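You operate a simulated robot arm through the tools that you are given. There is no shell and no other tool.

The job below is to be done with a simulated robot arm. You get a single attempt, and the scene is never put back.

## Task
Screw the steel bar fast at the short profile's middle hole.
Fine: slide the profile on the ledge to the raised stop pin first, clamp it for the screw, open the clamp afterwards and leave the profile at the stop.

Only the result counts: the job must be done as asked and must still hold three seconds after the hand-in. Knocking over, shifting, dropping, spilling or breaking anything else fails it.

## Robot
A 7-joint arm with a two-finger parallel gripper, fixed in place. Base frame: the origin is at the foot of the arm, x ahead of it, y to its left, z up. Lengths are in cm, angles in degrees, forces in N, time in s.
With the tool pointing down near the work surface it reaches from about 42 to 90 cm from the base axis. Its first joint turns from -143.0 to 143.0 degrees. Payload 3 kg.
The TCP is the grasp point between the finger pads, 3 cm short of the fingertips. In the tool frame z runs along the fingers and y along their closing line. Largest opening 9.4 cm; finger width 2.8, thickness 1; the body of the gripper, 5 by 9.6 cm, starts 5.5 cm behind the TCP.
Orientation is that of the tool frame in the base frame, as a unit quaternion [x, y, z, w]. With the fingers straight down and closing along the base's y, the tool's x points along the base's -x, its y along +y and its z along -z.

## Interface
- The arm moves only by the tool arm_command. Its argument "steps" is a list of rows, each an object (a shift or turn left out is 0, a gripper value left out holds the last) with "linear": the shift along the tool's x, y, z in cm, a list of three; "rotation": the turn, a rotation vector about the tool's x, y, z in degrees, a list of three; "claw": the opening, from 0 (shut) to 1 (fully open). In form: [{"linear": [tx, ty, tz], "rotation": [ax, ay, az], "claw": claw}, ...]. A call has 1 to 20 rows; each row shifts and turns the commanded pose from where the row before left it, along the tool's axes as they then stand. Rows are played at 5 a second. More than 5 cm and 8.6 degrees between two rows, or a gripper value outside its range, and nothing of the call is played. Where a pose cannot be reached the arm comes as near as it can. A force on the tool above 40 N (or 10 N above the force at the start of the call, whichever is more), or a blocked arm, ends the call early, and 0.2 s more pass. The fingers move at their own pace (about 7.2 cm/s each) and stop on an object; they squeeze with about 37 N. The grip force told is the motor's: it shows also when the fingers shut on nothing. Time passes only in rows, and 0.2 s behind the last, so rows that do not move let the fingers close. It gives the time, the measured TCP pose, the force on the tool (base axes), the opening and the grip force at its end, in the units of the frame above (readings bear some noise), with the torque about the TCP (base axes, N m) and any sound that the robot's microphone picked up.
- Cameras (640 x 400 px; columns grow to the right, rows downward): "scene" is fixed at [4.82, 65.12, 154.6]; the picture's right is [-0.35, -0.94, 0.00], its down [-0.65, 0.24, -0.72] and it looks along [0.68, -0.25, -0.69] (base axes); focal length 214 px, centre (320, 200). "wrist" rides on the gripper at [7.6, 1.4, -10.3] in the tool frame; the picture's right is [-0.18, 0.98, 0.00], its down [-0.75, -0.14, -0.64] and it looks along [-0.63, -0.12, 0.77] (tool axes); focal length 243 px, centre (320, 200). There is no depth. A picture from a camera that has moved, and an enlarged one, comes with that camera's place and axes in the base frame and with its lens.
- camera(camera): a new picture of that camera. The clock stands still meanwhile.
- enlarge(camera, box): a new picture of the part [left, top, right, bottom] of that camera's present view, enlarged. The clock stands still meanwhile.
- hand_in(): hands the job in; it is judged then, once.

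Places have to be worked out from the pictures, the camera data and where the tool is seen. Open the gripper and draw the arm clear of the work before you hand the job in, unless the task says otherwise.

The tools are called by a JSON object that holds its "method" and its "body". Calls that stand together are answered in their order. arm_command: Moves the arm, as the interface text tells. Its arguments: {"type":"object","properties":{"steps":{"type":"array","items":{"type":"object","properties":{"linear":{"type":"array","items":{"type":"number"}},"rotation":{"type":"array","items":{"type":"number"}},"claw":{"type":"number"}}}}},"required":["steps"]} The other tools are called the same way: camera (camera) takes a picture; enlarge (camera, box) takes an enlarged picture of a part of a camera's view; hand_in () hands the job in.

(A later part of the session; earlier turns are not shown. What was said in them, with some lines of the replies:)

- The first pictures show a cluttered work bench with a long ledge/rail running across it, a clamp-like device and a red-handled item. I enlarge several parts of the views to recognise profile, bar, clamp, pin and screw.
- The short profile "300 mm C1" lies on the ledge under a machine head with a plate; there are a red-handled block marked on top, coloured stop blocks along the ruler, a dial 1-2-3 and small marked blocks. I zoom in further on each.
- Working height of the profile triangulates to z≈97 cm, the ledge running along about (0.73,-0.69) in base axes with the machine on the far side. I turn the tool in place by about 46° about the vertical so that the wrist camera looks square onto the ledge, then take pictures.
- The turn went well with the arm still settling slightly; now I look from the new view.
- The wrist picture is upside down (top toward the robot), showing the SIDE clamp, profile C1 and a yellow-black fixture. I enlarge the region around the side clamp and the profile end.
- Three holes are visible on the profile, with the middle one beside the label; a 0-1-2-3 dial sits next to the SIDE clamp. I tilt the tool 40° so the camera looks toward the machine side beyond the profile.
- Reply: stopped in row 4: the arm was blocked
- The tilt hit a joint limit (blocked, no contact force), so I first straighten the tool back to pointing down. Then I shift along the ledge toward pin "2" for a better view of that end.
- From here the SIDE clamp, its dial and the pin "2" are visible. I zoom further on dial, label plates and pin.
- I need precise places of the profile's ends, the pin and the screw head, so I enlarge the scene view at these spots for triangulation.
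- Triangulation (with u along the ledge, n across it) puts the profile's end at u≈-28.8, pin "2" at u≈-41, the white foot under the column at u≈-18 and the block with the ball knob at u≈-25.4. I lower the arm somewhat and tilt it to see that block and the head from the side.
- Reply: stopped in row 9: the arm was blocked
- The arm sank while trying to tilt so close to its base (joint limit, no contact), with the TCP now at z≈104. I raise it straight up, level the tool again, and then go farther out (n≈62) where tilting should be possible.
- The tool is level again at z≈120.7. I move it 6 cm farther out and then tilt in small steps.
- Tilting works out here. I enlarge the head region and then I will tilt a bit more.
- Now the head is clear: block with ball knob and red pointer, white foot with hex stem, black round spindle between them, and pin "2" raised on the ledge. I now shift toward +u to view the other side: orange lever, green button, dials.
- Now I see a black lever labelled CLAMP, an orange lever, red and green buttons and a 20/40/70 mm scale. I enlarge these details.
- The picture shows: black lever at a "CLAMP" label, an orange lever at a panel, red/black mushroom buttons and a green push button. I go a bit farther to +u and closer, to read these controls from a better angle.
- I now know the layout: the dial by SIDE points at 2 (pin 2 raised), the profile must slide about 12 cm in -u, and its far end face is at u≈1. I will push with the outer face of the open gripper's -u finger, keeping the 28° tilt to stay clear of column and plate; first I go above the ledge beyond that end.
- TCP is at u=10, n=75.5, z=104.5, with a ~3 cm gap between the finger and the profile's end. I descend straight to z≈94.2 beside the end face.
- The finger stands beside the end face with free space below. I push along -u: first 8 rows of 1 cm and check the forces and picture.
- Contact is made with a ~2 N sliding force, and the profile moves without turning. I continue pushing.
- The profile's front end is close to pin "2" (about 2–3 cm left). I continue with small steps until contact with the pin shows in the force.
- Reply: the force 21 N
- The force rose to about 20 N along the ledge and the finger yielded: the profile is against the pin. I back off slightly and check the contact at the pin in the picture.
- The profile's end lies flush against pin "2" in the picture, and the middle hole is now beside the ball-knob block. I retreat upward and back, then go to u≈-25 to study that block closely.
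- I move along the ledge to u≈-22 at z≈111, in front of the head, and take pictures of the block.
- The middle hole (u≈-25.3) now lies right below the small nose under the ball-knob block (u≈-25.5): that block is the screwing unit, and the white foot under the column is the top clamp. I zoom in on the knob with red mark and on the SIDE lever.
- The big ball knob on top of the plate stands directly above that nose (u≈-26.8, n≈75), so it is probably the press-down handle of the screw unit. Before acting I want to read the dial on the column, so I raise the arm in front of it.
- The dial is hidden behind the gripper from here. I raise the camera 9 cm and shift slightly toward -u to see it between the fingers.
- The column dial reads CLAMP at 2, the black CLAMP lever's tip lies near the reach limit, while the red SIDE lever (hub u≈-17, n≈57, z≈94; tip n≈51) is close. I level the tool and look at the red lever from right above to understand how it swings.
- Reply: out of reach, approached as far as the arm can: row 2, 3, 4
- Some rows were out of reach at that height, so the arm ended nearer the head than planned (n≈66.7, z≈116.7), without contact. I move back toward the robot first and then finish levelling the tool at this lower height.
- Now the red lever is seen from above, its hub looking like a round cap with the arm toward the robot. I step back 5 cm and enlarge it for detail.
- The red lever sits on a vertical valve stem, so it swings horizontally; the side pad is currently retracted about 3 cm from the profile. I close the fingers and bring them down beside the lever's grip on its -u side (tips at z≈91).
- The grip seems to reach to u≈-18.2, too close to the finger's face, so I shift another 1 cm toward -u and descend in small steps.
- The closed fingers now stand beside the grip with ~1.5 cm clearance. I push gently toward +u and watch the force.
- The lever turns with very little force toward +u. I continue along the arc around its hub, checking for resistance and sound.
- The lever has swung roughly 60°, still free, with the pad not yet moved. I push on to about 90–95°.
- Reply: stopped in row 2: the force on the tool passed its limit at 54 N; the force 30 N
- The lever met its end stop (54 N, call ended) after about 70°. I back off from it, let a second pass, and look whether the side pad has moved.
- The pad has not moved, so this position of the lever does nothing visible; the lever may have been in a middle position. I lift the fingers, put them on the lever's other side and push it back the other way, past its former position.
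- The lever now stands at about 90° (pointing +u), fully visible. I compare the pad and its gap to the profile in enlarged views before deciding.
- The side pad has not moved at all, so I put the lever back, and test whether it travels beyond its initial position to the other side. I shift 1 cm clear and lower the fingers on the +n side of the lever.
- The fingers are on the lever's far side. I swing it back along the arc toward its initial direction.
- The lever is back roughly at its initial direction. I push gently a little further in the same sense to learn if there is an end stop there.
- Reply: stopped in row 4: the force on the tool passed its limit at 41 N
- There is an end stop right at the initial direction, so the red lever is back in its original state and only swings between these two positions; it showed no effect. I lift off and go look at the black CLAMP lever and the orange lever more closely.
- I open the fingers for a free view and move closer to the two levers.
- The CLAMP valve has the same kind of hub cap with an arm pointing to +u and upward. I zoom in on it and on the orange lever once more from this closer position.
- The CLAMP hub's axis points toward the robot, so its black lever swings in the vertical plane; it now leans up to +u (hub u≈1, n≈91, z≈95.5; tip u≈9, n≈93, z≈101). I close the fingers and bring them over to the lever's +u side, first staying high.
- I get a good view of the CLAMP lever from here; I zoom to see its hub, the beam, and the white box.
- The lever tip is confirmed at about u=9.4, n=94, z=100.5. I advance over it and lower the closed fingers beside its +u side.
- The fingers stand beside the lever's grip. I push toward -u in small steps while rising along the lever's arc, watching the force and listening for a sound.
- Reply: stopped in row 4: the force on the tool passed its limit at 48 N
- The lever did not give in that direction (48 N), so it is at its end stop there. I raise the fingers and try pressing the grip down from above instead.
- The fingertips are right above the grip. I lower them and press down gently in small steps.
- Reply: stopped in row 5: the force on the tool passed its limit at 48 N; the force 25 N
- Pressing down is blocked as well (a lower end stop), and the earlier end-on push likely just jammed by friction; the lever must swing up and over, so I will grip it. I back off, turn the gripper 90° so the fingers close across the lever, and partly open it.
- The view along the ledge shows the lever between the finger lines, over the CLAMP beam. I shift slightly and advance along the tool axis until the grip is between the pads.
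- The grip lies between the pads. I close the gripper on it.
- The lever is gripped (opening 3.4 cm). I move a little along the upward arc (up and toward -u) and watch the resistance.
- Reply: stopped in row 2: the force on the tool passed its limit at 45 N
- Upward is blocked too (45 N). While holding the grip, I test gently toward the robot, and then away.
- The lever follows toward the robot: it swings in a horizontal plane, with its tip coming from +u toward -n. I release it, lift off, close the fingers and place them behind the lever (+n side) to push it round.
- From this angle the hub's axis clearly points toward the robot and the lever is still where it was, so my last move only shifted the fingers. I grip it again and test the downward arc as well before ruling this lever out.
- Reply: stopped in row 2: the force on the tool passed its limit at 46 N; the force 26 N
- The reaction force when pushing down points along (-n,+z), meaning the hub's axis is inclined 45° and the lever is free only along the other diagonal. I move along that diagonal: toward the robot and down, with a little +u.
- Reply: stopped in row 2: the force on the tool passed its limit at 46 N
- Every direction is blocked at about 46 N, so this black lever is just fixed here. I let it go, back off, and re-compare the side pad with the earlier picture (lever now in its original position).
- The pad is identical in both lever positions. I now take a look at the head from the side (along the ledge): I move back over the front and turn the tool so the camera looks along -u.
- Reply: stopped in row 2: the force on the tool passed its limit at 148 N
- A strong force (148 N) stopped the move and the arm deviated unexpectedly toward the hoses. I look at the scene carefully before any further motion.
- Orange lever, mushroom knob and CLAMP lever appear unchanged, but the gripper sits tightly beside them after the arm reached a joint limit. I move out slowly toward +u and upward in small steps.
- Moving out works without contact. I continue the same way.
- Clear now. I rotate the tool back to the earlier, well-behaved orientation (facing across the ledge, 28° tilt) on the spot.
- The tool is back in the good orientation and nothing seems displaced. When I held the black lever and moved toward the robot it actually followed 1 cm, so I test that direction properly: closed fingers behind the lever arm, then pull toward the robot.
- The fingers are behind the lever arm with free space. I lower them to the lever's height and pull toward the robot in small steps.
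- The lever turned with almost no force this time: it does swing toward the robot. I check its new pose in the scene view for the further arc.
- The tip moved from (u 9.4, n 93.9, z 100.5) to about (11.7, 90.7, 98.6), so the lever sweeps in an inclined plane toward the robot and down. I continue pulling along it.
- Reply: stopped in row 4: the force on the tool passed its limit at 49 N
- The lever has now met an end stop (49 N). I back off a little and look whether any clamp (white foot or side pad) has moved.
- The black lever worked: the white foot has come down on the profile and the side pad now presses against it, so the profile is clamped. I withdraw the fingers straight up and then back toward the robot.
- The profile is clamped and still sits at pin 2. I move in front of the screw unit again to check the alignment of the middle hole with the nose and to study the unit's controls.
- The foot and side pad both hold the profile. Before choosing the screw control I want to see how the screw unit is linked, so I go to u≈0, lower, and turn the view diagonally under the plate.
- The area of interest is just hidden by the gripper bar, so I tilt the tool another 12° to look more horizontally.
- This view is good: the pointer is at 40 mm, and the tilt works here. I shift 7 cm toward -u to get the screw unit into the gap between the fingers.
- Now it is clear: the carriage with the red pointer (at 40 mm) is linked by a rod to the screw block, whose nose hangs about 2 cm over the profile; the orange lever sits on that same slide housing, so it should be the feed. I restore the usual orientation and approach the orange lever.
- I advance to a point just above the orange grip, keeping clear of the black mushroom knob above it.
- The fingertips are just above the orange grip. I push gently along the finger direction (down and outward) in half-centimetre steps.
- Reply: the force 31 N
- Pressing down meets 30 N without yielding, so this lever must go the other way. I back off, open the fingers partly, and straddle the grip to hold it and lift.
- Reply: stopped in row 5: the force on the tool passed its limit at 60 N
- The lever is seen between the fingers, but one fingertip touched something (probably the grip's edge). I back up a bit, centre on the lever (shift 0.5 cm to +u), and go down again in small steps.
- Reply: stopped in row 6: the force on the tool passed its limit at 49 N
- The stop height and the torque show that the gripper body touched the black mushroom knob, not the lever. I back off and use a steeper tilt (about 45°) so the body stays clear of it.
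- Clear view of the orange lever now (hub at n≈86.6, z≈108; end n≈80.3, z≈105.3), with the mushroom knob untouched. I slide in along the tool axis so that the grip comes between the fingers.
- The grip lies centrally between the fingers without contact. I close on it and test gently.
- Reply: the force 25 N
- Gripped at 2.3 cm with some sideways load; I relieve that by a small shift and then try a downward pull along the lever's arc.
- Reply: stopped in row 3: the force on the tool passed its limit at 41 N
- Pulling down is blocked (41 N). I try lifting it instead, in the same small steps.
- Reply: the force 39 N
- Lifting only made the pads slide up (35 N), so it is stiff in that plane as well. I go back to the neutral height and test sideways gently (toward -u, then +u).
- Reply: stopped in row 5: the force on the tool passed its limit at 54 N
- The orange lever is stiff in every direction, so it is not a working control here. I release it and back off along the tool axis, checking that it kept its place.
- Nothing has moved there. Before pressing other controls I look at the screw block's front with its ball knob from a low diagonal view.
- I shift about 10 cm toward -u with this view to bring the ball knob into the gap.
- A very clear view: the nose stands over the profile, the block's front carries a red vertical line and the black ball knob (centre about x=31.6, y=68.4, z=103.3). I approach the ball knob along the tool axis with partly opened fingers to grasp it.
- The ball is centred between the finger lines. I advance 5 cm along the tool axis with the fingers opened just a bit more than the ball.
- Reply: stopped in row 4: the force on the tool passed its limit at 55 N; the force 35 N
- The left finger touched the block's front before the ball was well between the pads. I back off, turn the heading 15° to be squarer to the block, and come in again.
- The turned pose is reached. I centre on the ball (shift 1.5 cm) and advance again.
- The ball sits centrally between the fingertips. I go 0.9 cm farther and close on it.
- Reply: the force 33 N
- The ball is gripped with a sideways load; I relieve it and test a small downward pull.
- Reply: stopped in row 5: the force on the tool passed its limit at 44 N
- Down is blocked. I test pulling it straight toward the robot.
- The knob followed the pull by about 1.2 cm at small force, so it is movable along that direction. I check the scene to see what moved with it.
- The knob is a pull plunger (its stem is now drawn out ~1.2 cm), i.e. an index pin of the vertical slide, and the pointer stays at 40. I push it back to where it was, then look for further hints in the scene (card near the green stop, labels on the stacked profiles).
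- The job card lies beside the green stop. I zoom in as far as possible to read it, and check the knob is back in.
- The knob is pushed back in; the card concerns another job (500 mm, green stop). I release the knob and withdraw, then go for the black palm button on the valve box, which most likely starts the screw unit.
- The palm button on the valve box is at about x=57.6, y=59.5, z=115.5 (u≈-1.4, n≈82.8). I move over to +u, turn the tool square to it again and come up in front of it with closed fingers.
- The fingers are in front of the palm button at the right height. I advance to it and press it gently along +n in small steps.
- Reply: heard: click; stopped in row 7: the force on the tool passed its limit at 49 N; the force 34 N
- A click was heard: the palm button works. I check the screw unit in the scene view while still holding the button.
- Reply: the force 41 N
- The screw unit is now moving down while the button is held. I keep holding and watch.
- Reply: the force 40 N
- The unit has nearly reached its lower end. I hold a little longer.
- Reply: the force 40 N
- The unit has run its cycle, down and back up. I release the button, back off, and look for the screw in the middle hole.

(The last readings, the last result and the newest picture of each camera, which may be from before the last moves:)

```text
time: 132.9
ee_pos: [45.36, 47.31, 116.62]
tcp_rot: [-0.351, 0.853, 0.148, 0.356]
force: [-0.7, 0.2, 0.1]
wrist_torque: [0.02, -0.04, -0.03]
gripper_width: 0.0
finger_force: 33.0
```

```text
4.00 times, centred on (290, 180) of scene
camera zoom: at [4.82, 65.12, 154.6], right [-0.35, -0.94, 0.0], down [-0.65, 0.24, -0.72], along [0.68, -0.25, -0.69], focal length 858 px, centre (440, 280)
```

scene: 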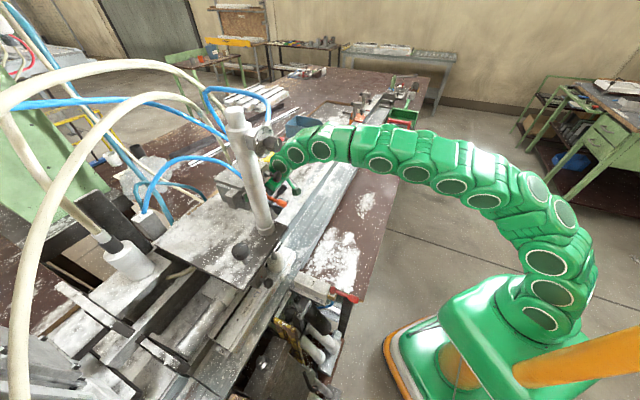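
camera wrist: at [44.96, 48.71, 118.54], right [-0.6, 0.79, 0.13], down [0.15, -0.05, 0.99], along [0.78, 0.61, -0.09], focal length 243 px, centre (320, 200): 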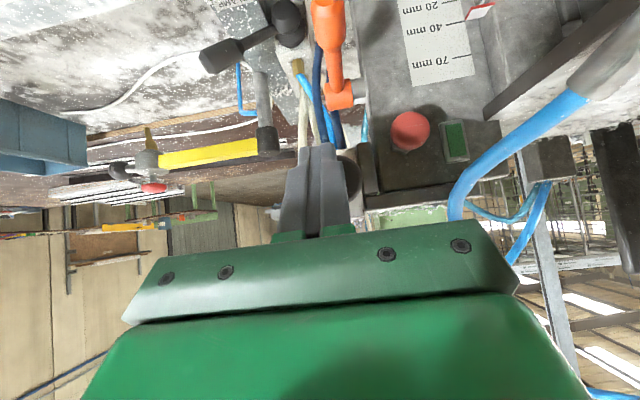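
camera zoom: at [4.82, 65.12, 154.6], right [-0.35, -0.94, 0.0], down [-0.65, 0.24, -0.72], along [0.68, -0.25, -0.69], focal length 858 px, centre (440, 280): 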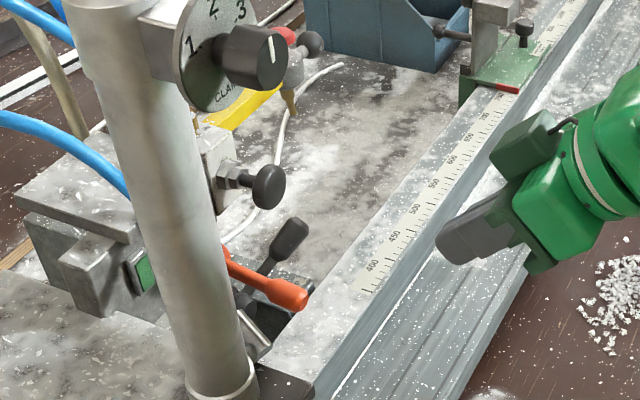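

The former black middle hole now shows a bright screw head. I verify it with the wrist camera from closer before opening the clamp.

{"method": "arm_command", "body": {"steps": [{"linear": [3.0, 3.5, 0], "claw": 1}, {"linear": [1.0, 4.0, 0]}, {"linear": [1.0, 4.0, 0]}, {}, {}]}}

{"method": "camera", "body": {"camera": "wrist"}}

{"method": "enlarge", "body": {"camera": "wrist", "box": [330, 0, 490, 120]}}

```text
time: 134.1
ee_pos: [34.56, 52.84, 113.12]
tcp_rot: [-0.351, 0.854, 0.148, 0.356]
force: [0.7, 0.1, 0.9]
wrist_torque: [0.03, 0.01, -0.02]
gripper_width: 9.43
finger_force: 0.1
```

```text
taken
camera wrist: at [24.63, 44.97, 115.05], right [-0.6, 0.79, 0.13], down [0.15, -0.05, 0.99], along [0.78, 0.61, -0.09], focal length 243 px, centre (320, 200)
```

wrist: 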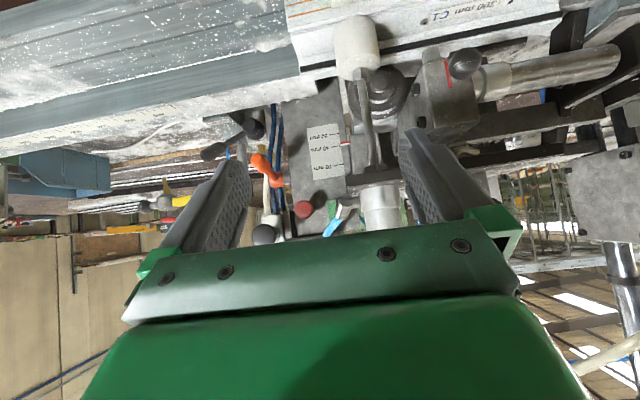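

```text
3.33 times, centred on (410, 60) of wrist
camera zoom: at [24.63, 44.97, 115.05], right [-0.6, 0.79, 0.13], down [0.15, -0.05, 0.99], along [0.78, 0.61, -0.09], focal length 809 px, centre (20, 667)
```

zoom: 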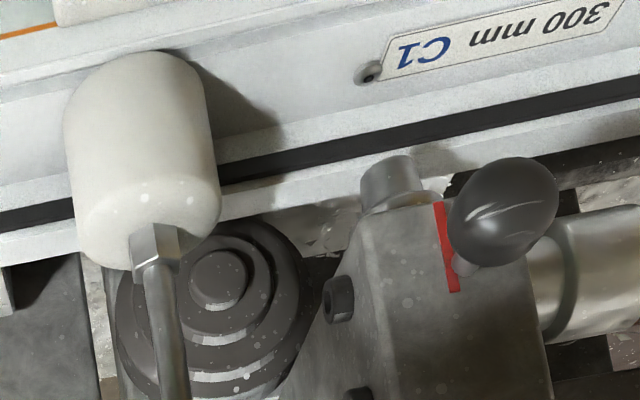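

A screw head sits in the middle hole. Now I go back to the black CLAMP lever to open the clamp; first I bring the arm in front of it for an updated view.

{"method": "arm_command", "body": {"steps": [{"linear": [-0.85, -3.6, 0.85], "claw": 0}, {"linear": [-0.85, -3.6, 0.85]}, {"linear": [-0.85, -3.6, 0.85]}, {"linear": [-0.85, -3.6, 0.85]}, {"linear": [-0.85, -3.6, 0.85]}, {}, {}]}}

{"method": "camera", "body": {"camera": "wrist"}}

{"method": "enlarge", "body": {"camera": "wrist", "box": [200, 60, 400, 200]}}

{"method": "enlarge", "body": {"camera": "scene", "box": [240, 140, 340, 220]}}

```text
time: 135.7
ee_pos: [52.1, 44.33, 113.06]
tcp_rot: [-0.352, 0.853, 0.148, 0.356]
force: [-0.3, 0.0, 0.4]
wrist_torque: [-0.02, 0.0, 0.03]
gripper_width: 0.0
finger_force: 33.3
```

```text
taken
camera wrist: at [42.02, 36.38, 114.9], right [-0.6, 0.79, 0.13], down [0.15, -0.05, 0.99], along [0.78, 0.61, -0.09], focal length 243 px, centre (320, 200)
```

wrist: 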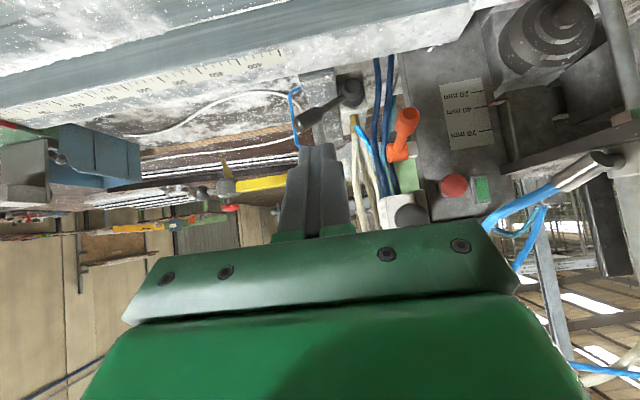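

```text
2.86 times, centred on (300, 130) of wrist
camera zoom: at [42.02, 36.38, 114.9], right [-0.6, 0.79, 0.13], down [0.15, -0.05, 0.99], along [0.78, 0.61, -0.09], focal length 693 px, centre (377, 400)
```

zoom: 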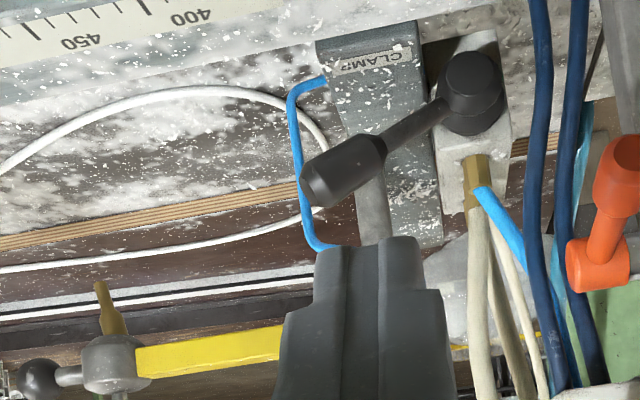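

```text
5.00 times, centred on (290, 180) of scene
camera zoom: at [4.82, 65.12, 154.6], right [-0.35, -0.94, 0.0], down [-0.65, 0.24, -0.72], along [0.68, -0.25, -0.69], focal length 1072 px, centre (470, 300)
```

zoom: 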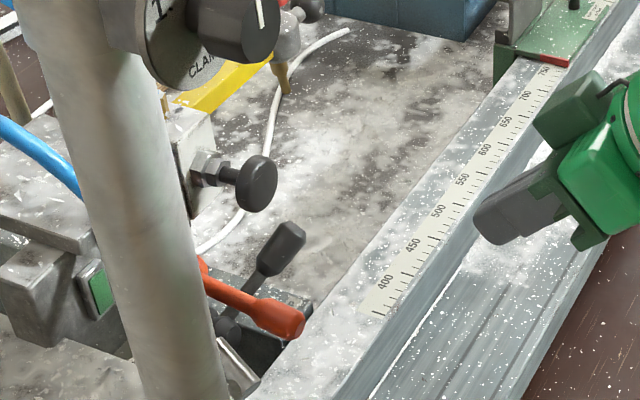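

The lever tip is now at u≈10.1, n≈89.2, z≈100.4 (a 30° swing in the horizontal plane). I move the closed fingers to its robot side to push it back in +n direction.

{"method": "arm_command", "body": {"steps": [{"linear": [-0.18, -0.46, 3.72]}, {"linear": [-0.18, -0.46, 3.72]}, {"linear": [-0.18, -0.46, 3.72]}, {"linear": [-0.18, -0.46, 3.72]}, {"linear": [-0.18, -0.46, 3.72]}, {}]}}

{"method": "camera", "body": {"camera": "wrist"}}

```text
time: 137.1
ee_pos: [63.26, 52.38, 100.42]
tcp_rot: [-0.352, 0.853, 0.149, 0.356]
force: [-0.1, 0.8, -0.6]
wrist_torque: [0.01, 0.02, -0.02]
gripper_width: 0.0
finger_force: 33.5
```

```text
taken
camera wrist: at [53.34, 44.6, 102.28], right [-0.6, 0.79, 0.13], down [0.15, -0.05, 0.99], along [0.78, 0.61, -0.09], focal length 243 px, centre (320, 200)
```

wrist: 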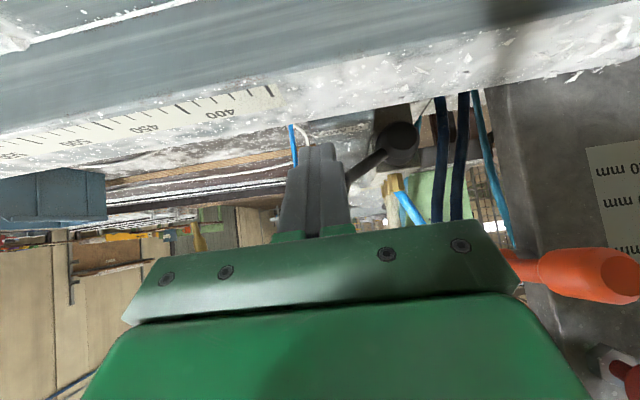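

The fingers stand in front of the lever's grip. I push toward +n, first the free way and then in half-centimetre steps.

{"method": "arm_command", "body": {"steps": [{"linear": [-0.9, 0, 0.9]}, {"linear": [-0.9, 0, 0.9]}, {"linear": [-0.354, 0, 0.354]}, {"linear": [-0.354, 0, 0.354]}, {"linear": [-0.354, 0, 0.354]}, {"linear": [-0.354, 0, 0.354]}, {"linear": [-0.354, 0, 0.354]}, {"linear": [-0.354, 0, 0.354]}, {"linear": [-0.354, 0, 0.354]}, {"linear": [-0.354, 0, 0.354]}, {}]}}

{"method": "enlarge", "body": {"camera": "scene", "box": [230, 220, 330, 300]}}

{"method": "enlarge", "body": {"camera": "scene", "box": [240, 140, 340, 220]}}

```text
time: 139.5
ee_pos: [67.84, 57.07, 100.56]
tcp_rot: [-0.352, 0.853, 0.148, 0.356]
force: [0.7, -0.1, -1.0]
wrist_torque: [-0.01, 0.01, 0.01]
gripper_width: 0.01
finger_force: 33.4
```

```text
5.00 times, centred on (280, 260) of scene
camera zoom: at [4.82, 65.12, 154.6], right [-0.35, -0.94, 0.0], down [-0.65, 0.24, -0.72], along [0.68, -0.25, -0.69], focal length 1072 px, centre (520, -100)
```

zoom: 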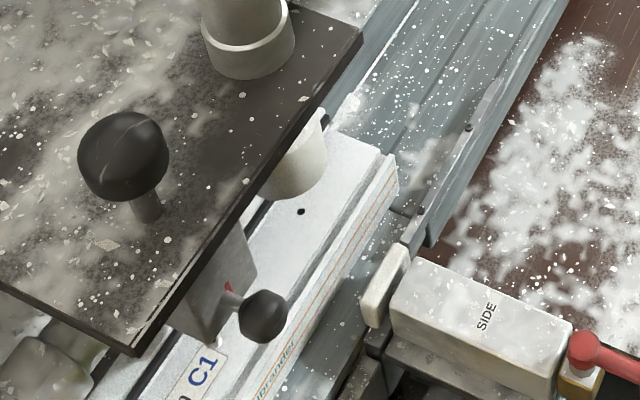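

```text
5.00 times, centred on (290, 180) of scene
camera zoom: at [4.82, 65.12, 154.6], right [-0.35, -0.94, 0.0], down [-0.65, 0.24, -0.72], along [0.68, -0.25, -0.69], focal length 1072 px, centre (470, 300)
```

zoom: 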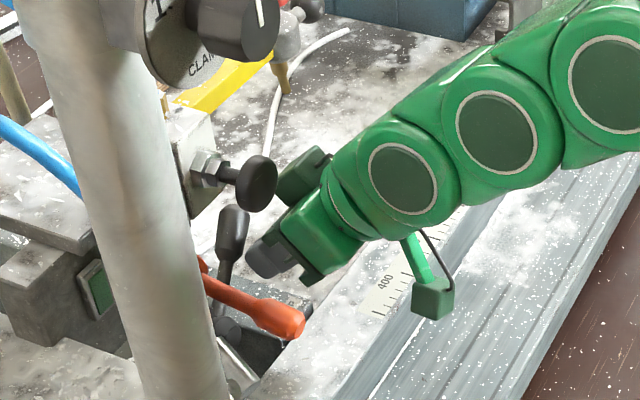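

The clamp is open: the foot has risen and the side pad is withdrawn. I nudge the lever the last bit to its end stop so it rests as it was.

{"method": "arm_command", "body": {"steps": [{"linear": [-0.2, 0, 0.2]}, {"linear": [-0.2, 0, 0.2]}, {"linear": [-0.2, 0, 0.2]}, {}]}}

{"method": "camera", "body": {"camera": "wrist"}}

```text
time: 140.0
ee_pos: [68.01, 57.35, 100.6]
tcp_rot: [-0.353, 0.854, 0.147, 0.353]
force: [-19.2, -20.2, 8.1]
wrist_torque: [-0.03, 0.08, -0.02]
gripper_width: 0.0
finger_force: 33.5
stopped in row 2: the force on the tool passed its limit at 49 N (the readings are from after the stop); the commanded pose is now the measured one
```

```text
taken
camera wrist: at [58.04, 49.36, 102.5], right [-0.6, 0.79, 0.13], down [0.16, -0.05, 0.99], along [0.78, 0.61, -0.1], focal length 243 px, centre (320, 200)
```

wrist: 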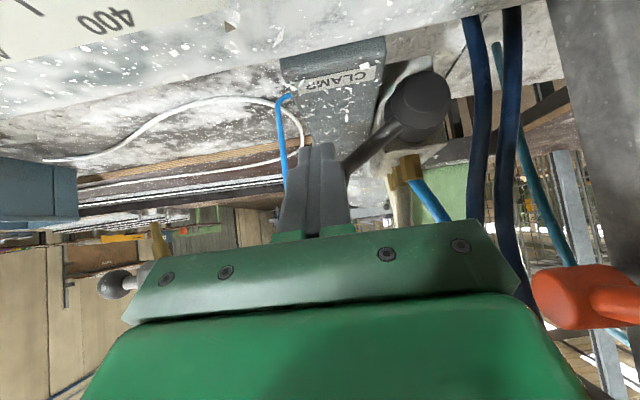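

The lever is at its original end stop and the clamp is open. I withdraw along the tool axis and move the arm back, then check the profile at the stop pin.

{"method": "arm_command", "body": {"steps": [{"linear": [0.7, 0, -0.7]}, {"linear": [0, 0, -3.5]}, {"linear": [0, 0, -4]}, {"linear": [0, 0, -4]}, {"linear": [0, 0, -4]}, {"linear": [2.5, 0, -2.5]}, {"linear": [2.5, 0, -2.5], "claw": 1}, {}, {}]}}

{"method": "enlarge", "body": {"camera": "scene", "box": [190, 300, 270, 370]}}

{"method": "enlarge", "body": {"camera": "scene", "box": [220, 230, 340, 330]}}

{"method": "camera", "body": {"camera": "scene"}}

```text
time: 142.0
ee_pos: [54.63, 43.86, 111.39]
tcp_rot: [-0.351, 0.854, 0.147, 0.354]
force: [0.2, 0.4, 0.0]
wrist_torque: [0.0, 0.02, 0.02]
gripper_width: 9.39
finger_force: 0.1
```

```text
5.71 times, centred on (230, 335) of scene
camera zoom: at [4.82, 65.12, 154.6], right [-0.35, -0.94, 0.0], down [-0.65, 0.24, -0.72], along [0.68, -0.25, -0.69], focal length 1226 px, centre (834, -571)
```

zoom: 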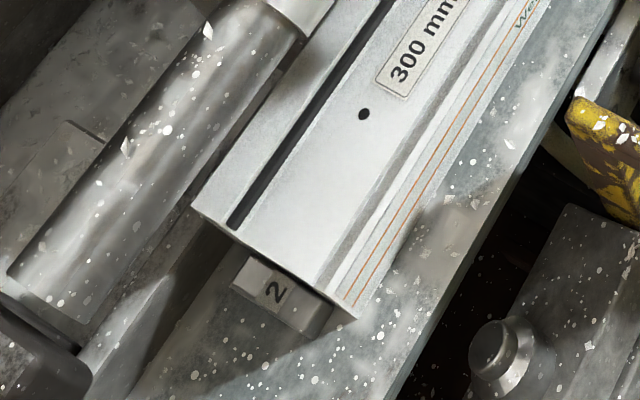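

```text
4.00 times, centred on (280, 280) of scene
camera zoom: at [4.82, 65.12, 154.6], right [-0.35, -0.94, 0.0], down [-0.65, 0.24, -0.72], along [0.68, -0.25, -0.69], focal length 858 px, centre (480, -120)
```

zoom: 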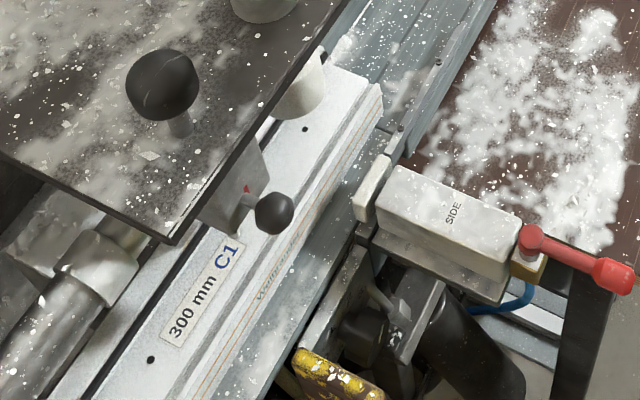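

```text
taken
```

scene: 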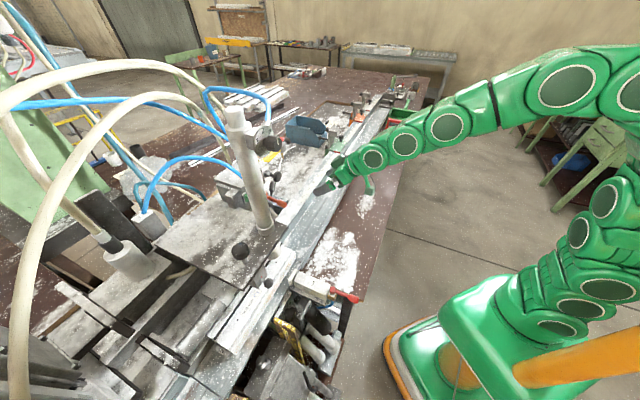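

The profile sits flush at pin 2, the clamp is open, the knob, levers and pointer are as before. I draw the arm clear of the work, back and up, with the gripper open.

{"method": "arm_command", "body": {"steps": [{"linear": [3.4, 0, -3.4]}, {"linear": [3.4, 0, -3.4]}, {"linear": [-3.0, 0, -3.0]}, {"linear": [-3.0, 0, -3.0]}, {"linear": [-2.0, 0, -2.0]}, {}, {}, {}, {}]}}

{"method": "camera", "body": {"camera": "scene"}}

{"method": "enlarge", "body": {"camera": "scene", "box": [240, 255, 290, 295]}}

{"method": "camera", "body": {"camera": "wrist"}}

```text
time: 144.0
ee_pos: [47.89, 37.03, 122.84]
tcp_rot: [-0.352, 0.854, 0.148, 0.354]
force: [1.1, -0.2, 0.2]
wrist_torque: [-0.02, -0.01, -0.06]
gripper_width: 9.37
finger_force: 0.0
```

```text
taken
```

scene: 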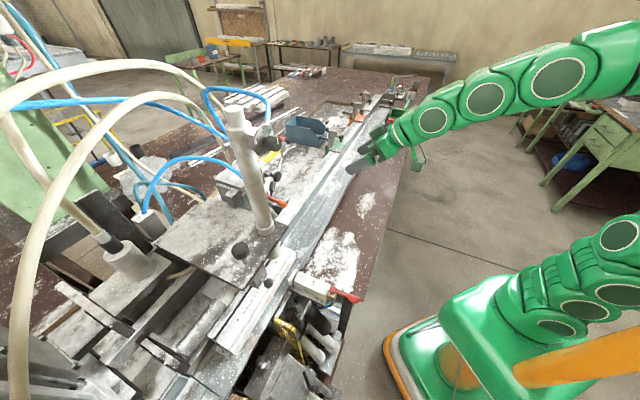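

```text
10.00 times, centred on (265, 275) of scene
camera zoom: at [4.82, 65.12, 154.6], right [-0.35, -0.94, 0.0], down [-0.65, 0.24, -0.72], along [0.68, -0.25, -0.69], focal length 2145 px, centre (870, -550)
```

zoom: 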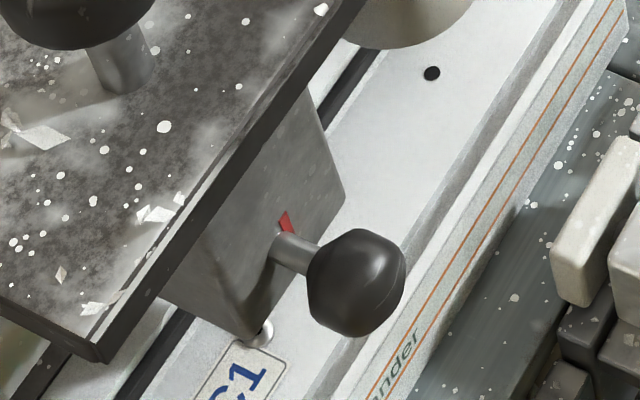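

```text
taken
camera wrist: at [37.89, 29.11, 124.74], right [-0.6, 0.79, 0.13], down [0.16, -0.05, 0.99], along [0.78, 0.61, -0.09], focal length 243 px, centre (320, 200)
```

wrist: 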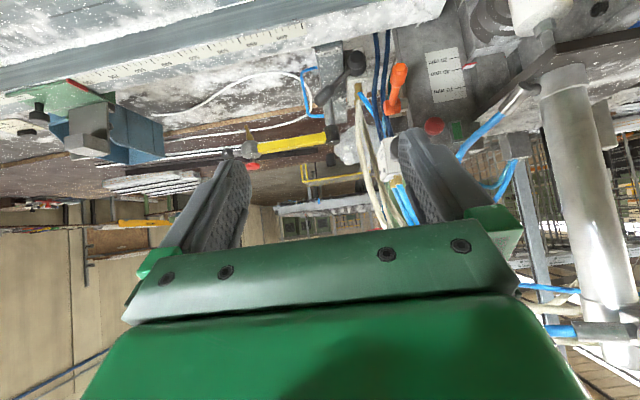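

A bright screw head is in the middle hole. The profile is at pin 2, both clamps are open, the levers and knob are back where they started, and the arm is clear with the gripper open. I hand the job in.

{"method": "hand_in", "body": {}}

```text
The job is handed in.
```

I handed the job in with a screw in the middle hole of the short profile. The wrist and scene pictures both show its head there. I have no verdict yet on whether the job passed.

- **Stop:** I slid the profile along the ledge until it pressed against the raised pin "2". The last pictures show it still flush there.
- **Clamp:** The black CLAMP lever brought down the white foot and pushed out the side pad. I opened it again after the screw, and both are clear of the profile.
- **Screw:** Holding the black palm button on the valve box ran the screw unit down and back up once.
- **Finish:** The gripper is open and the arm is drawn back from the work.

While finding the right controls I moved or loaded a few others:

- **Red SIDE lever:** I swung it over and back to where it started; it moved no clamp.
- **Orange lever:** I gripped and pushed it at up to about 54 N, and it did not move.
- **Ball knob on the screw block:** I pulled it out about 1.2 cm and pushed it back in.
- **Collision:** At one point the arm ran into something near the orange lever and the hoses, with a 148 N force. The pictures taken afterwards show nothing out of place.
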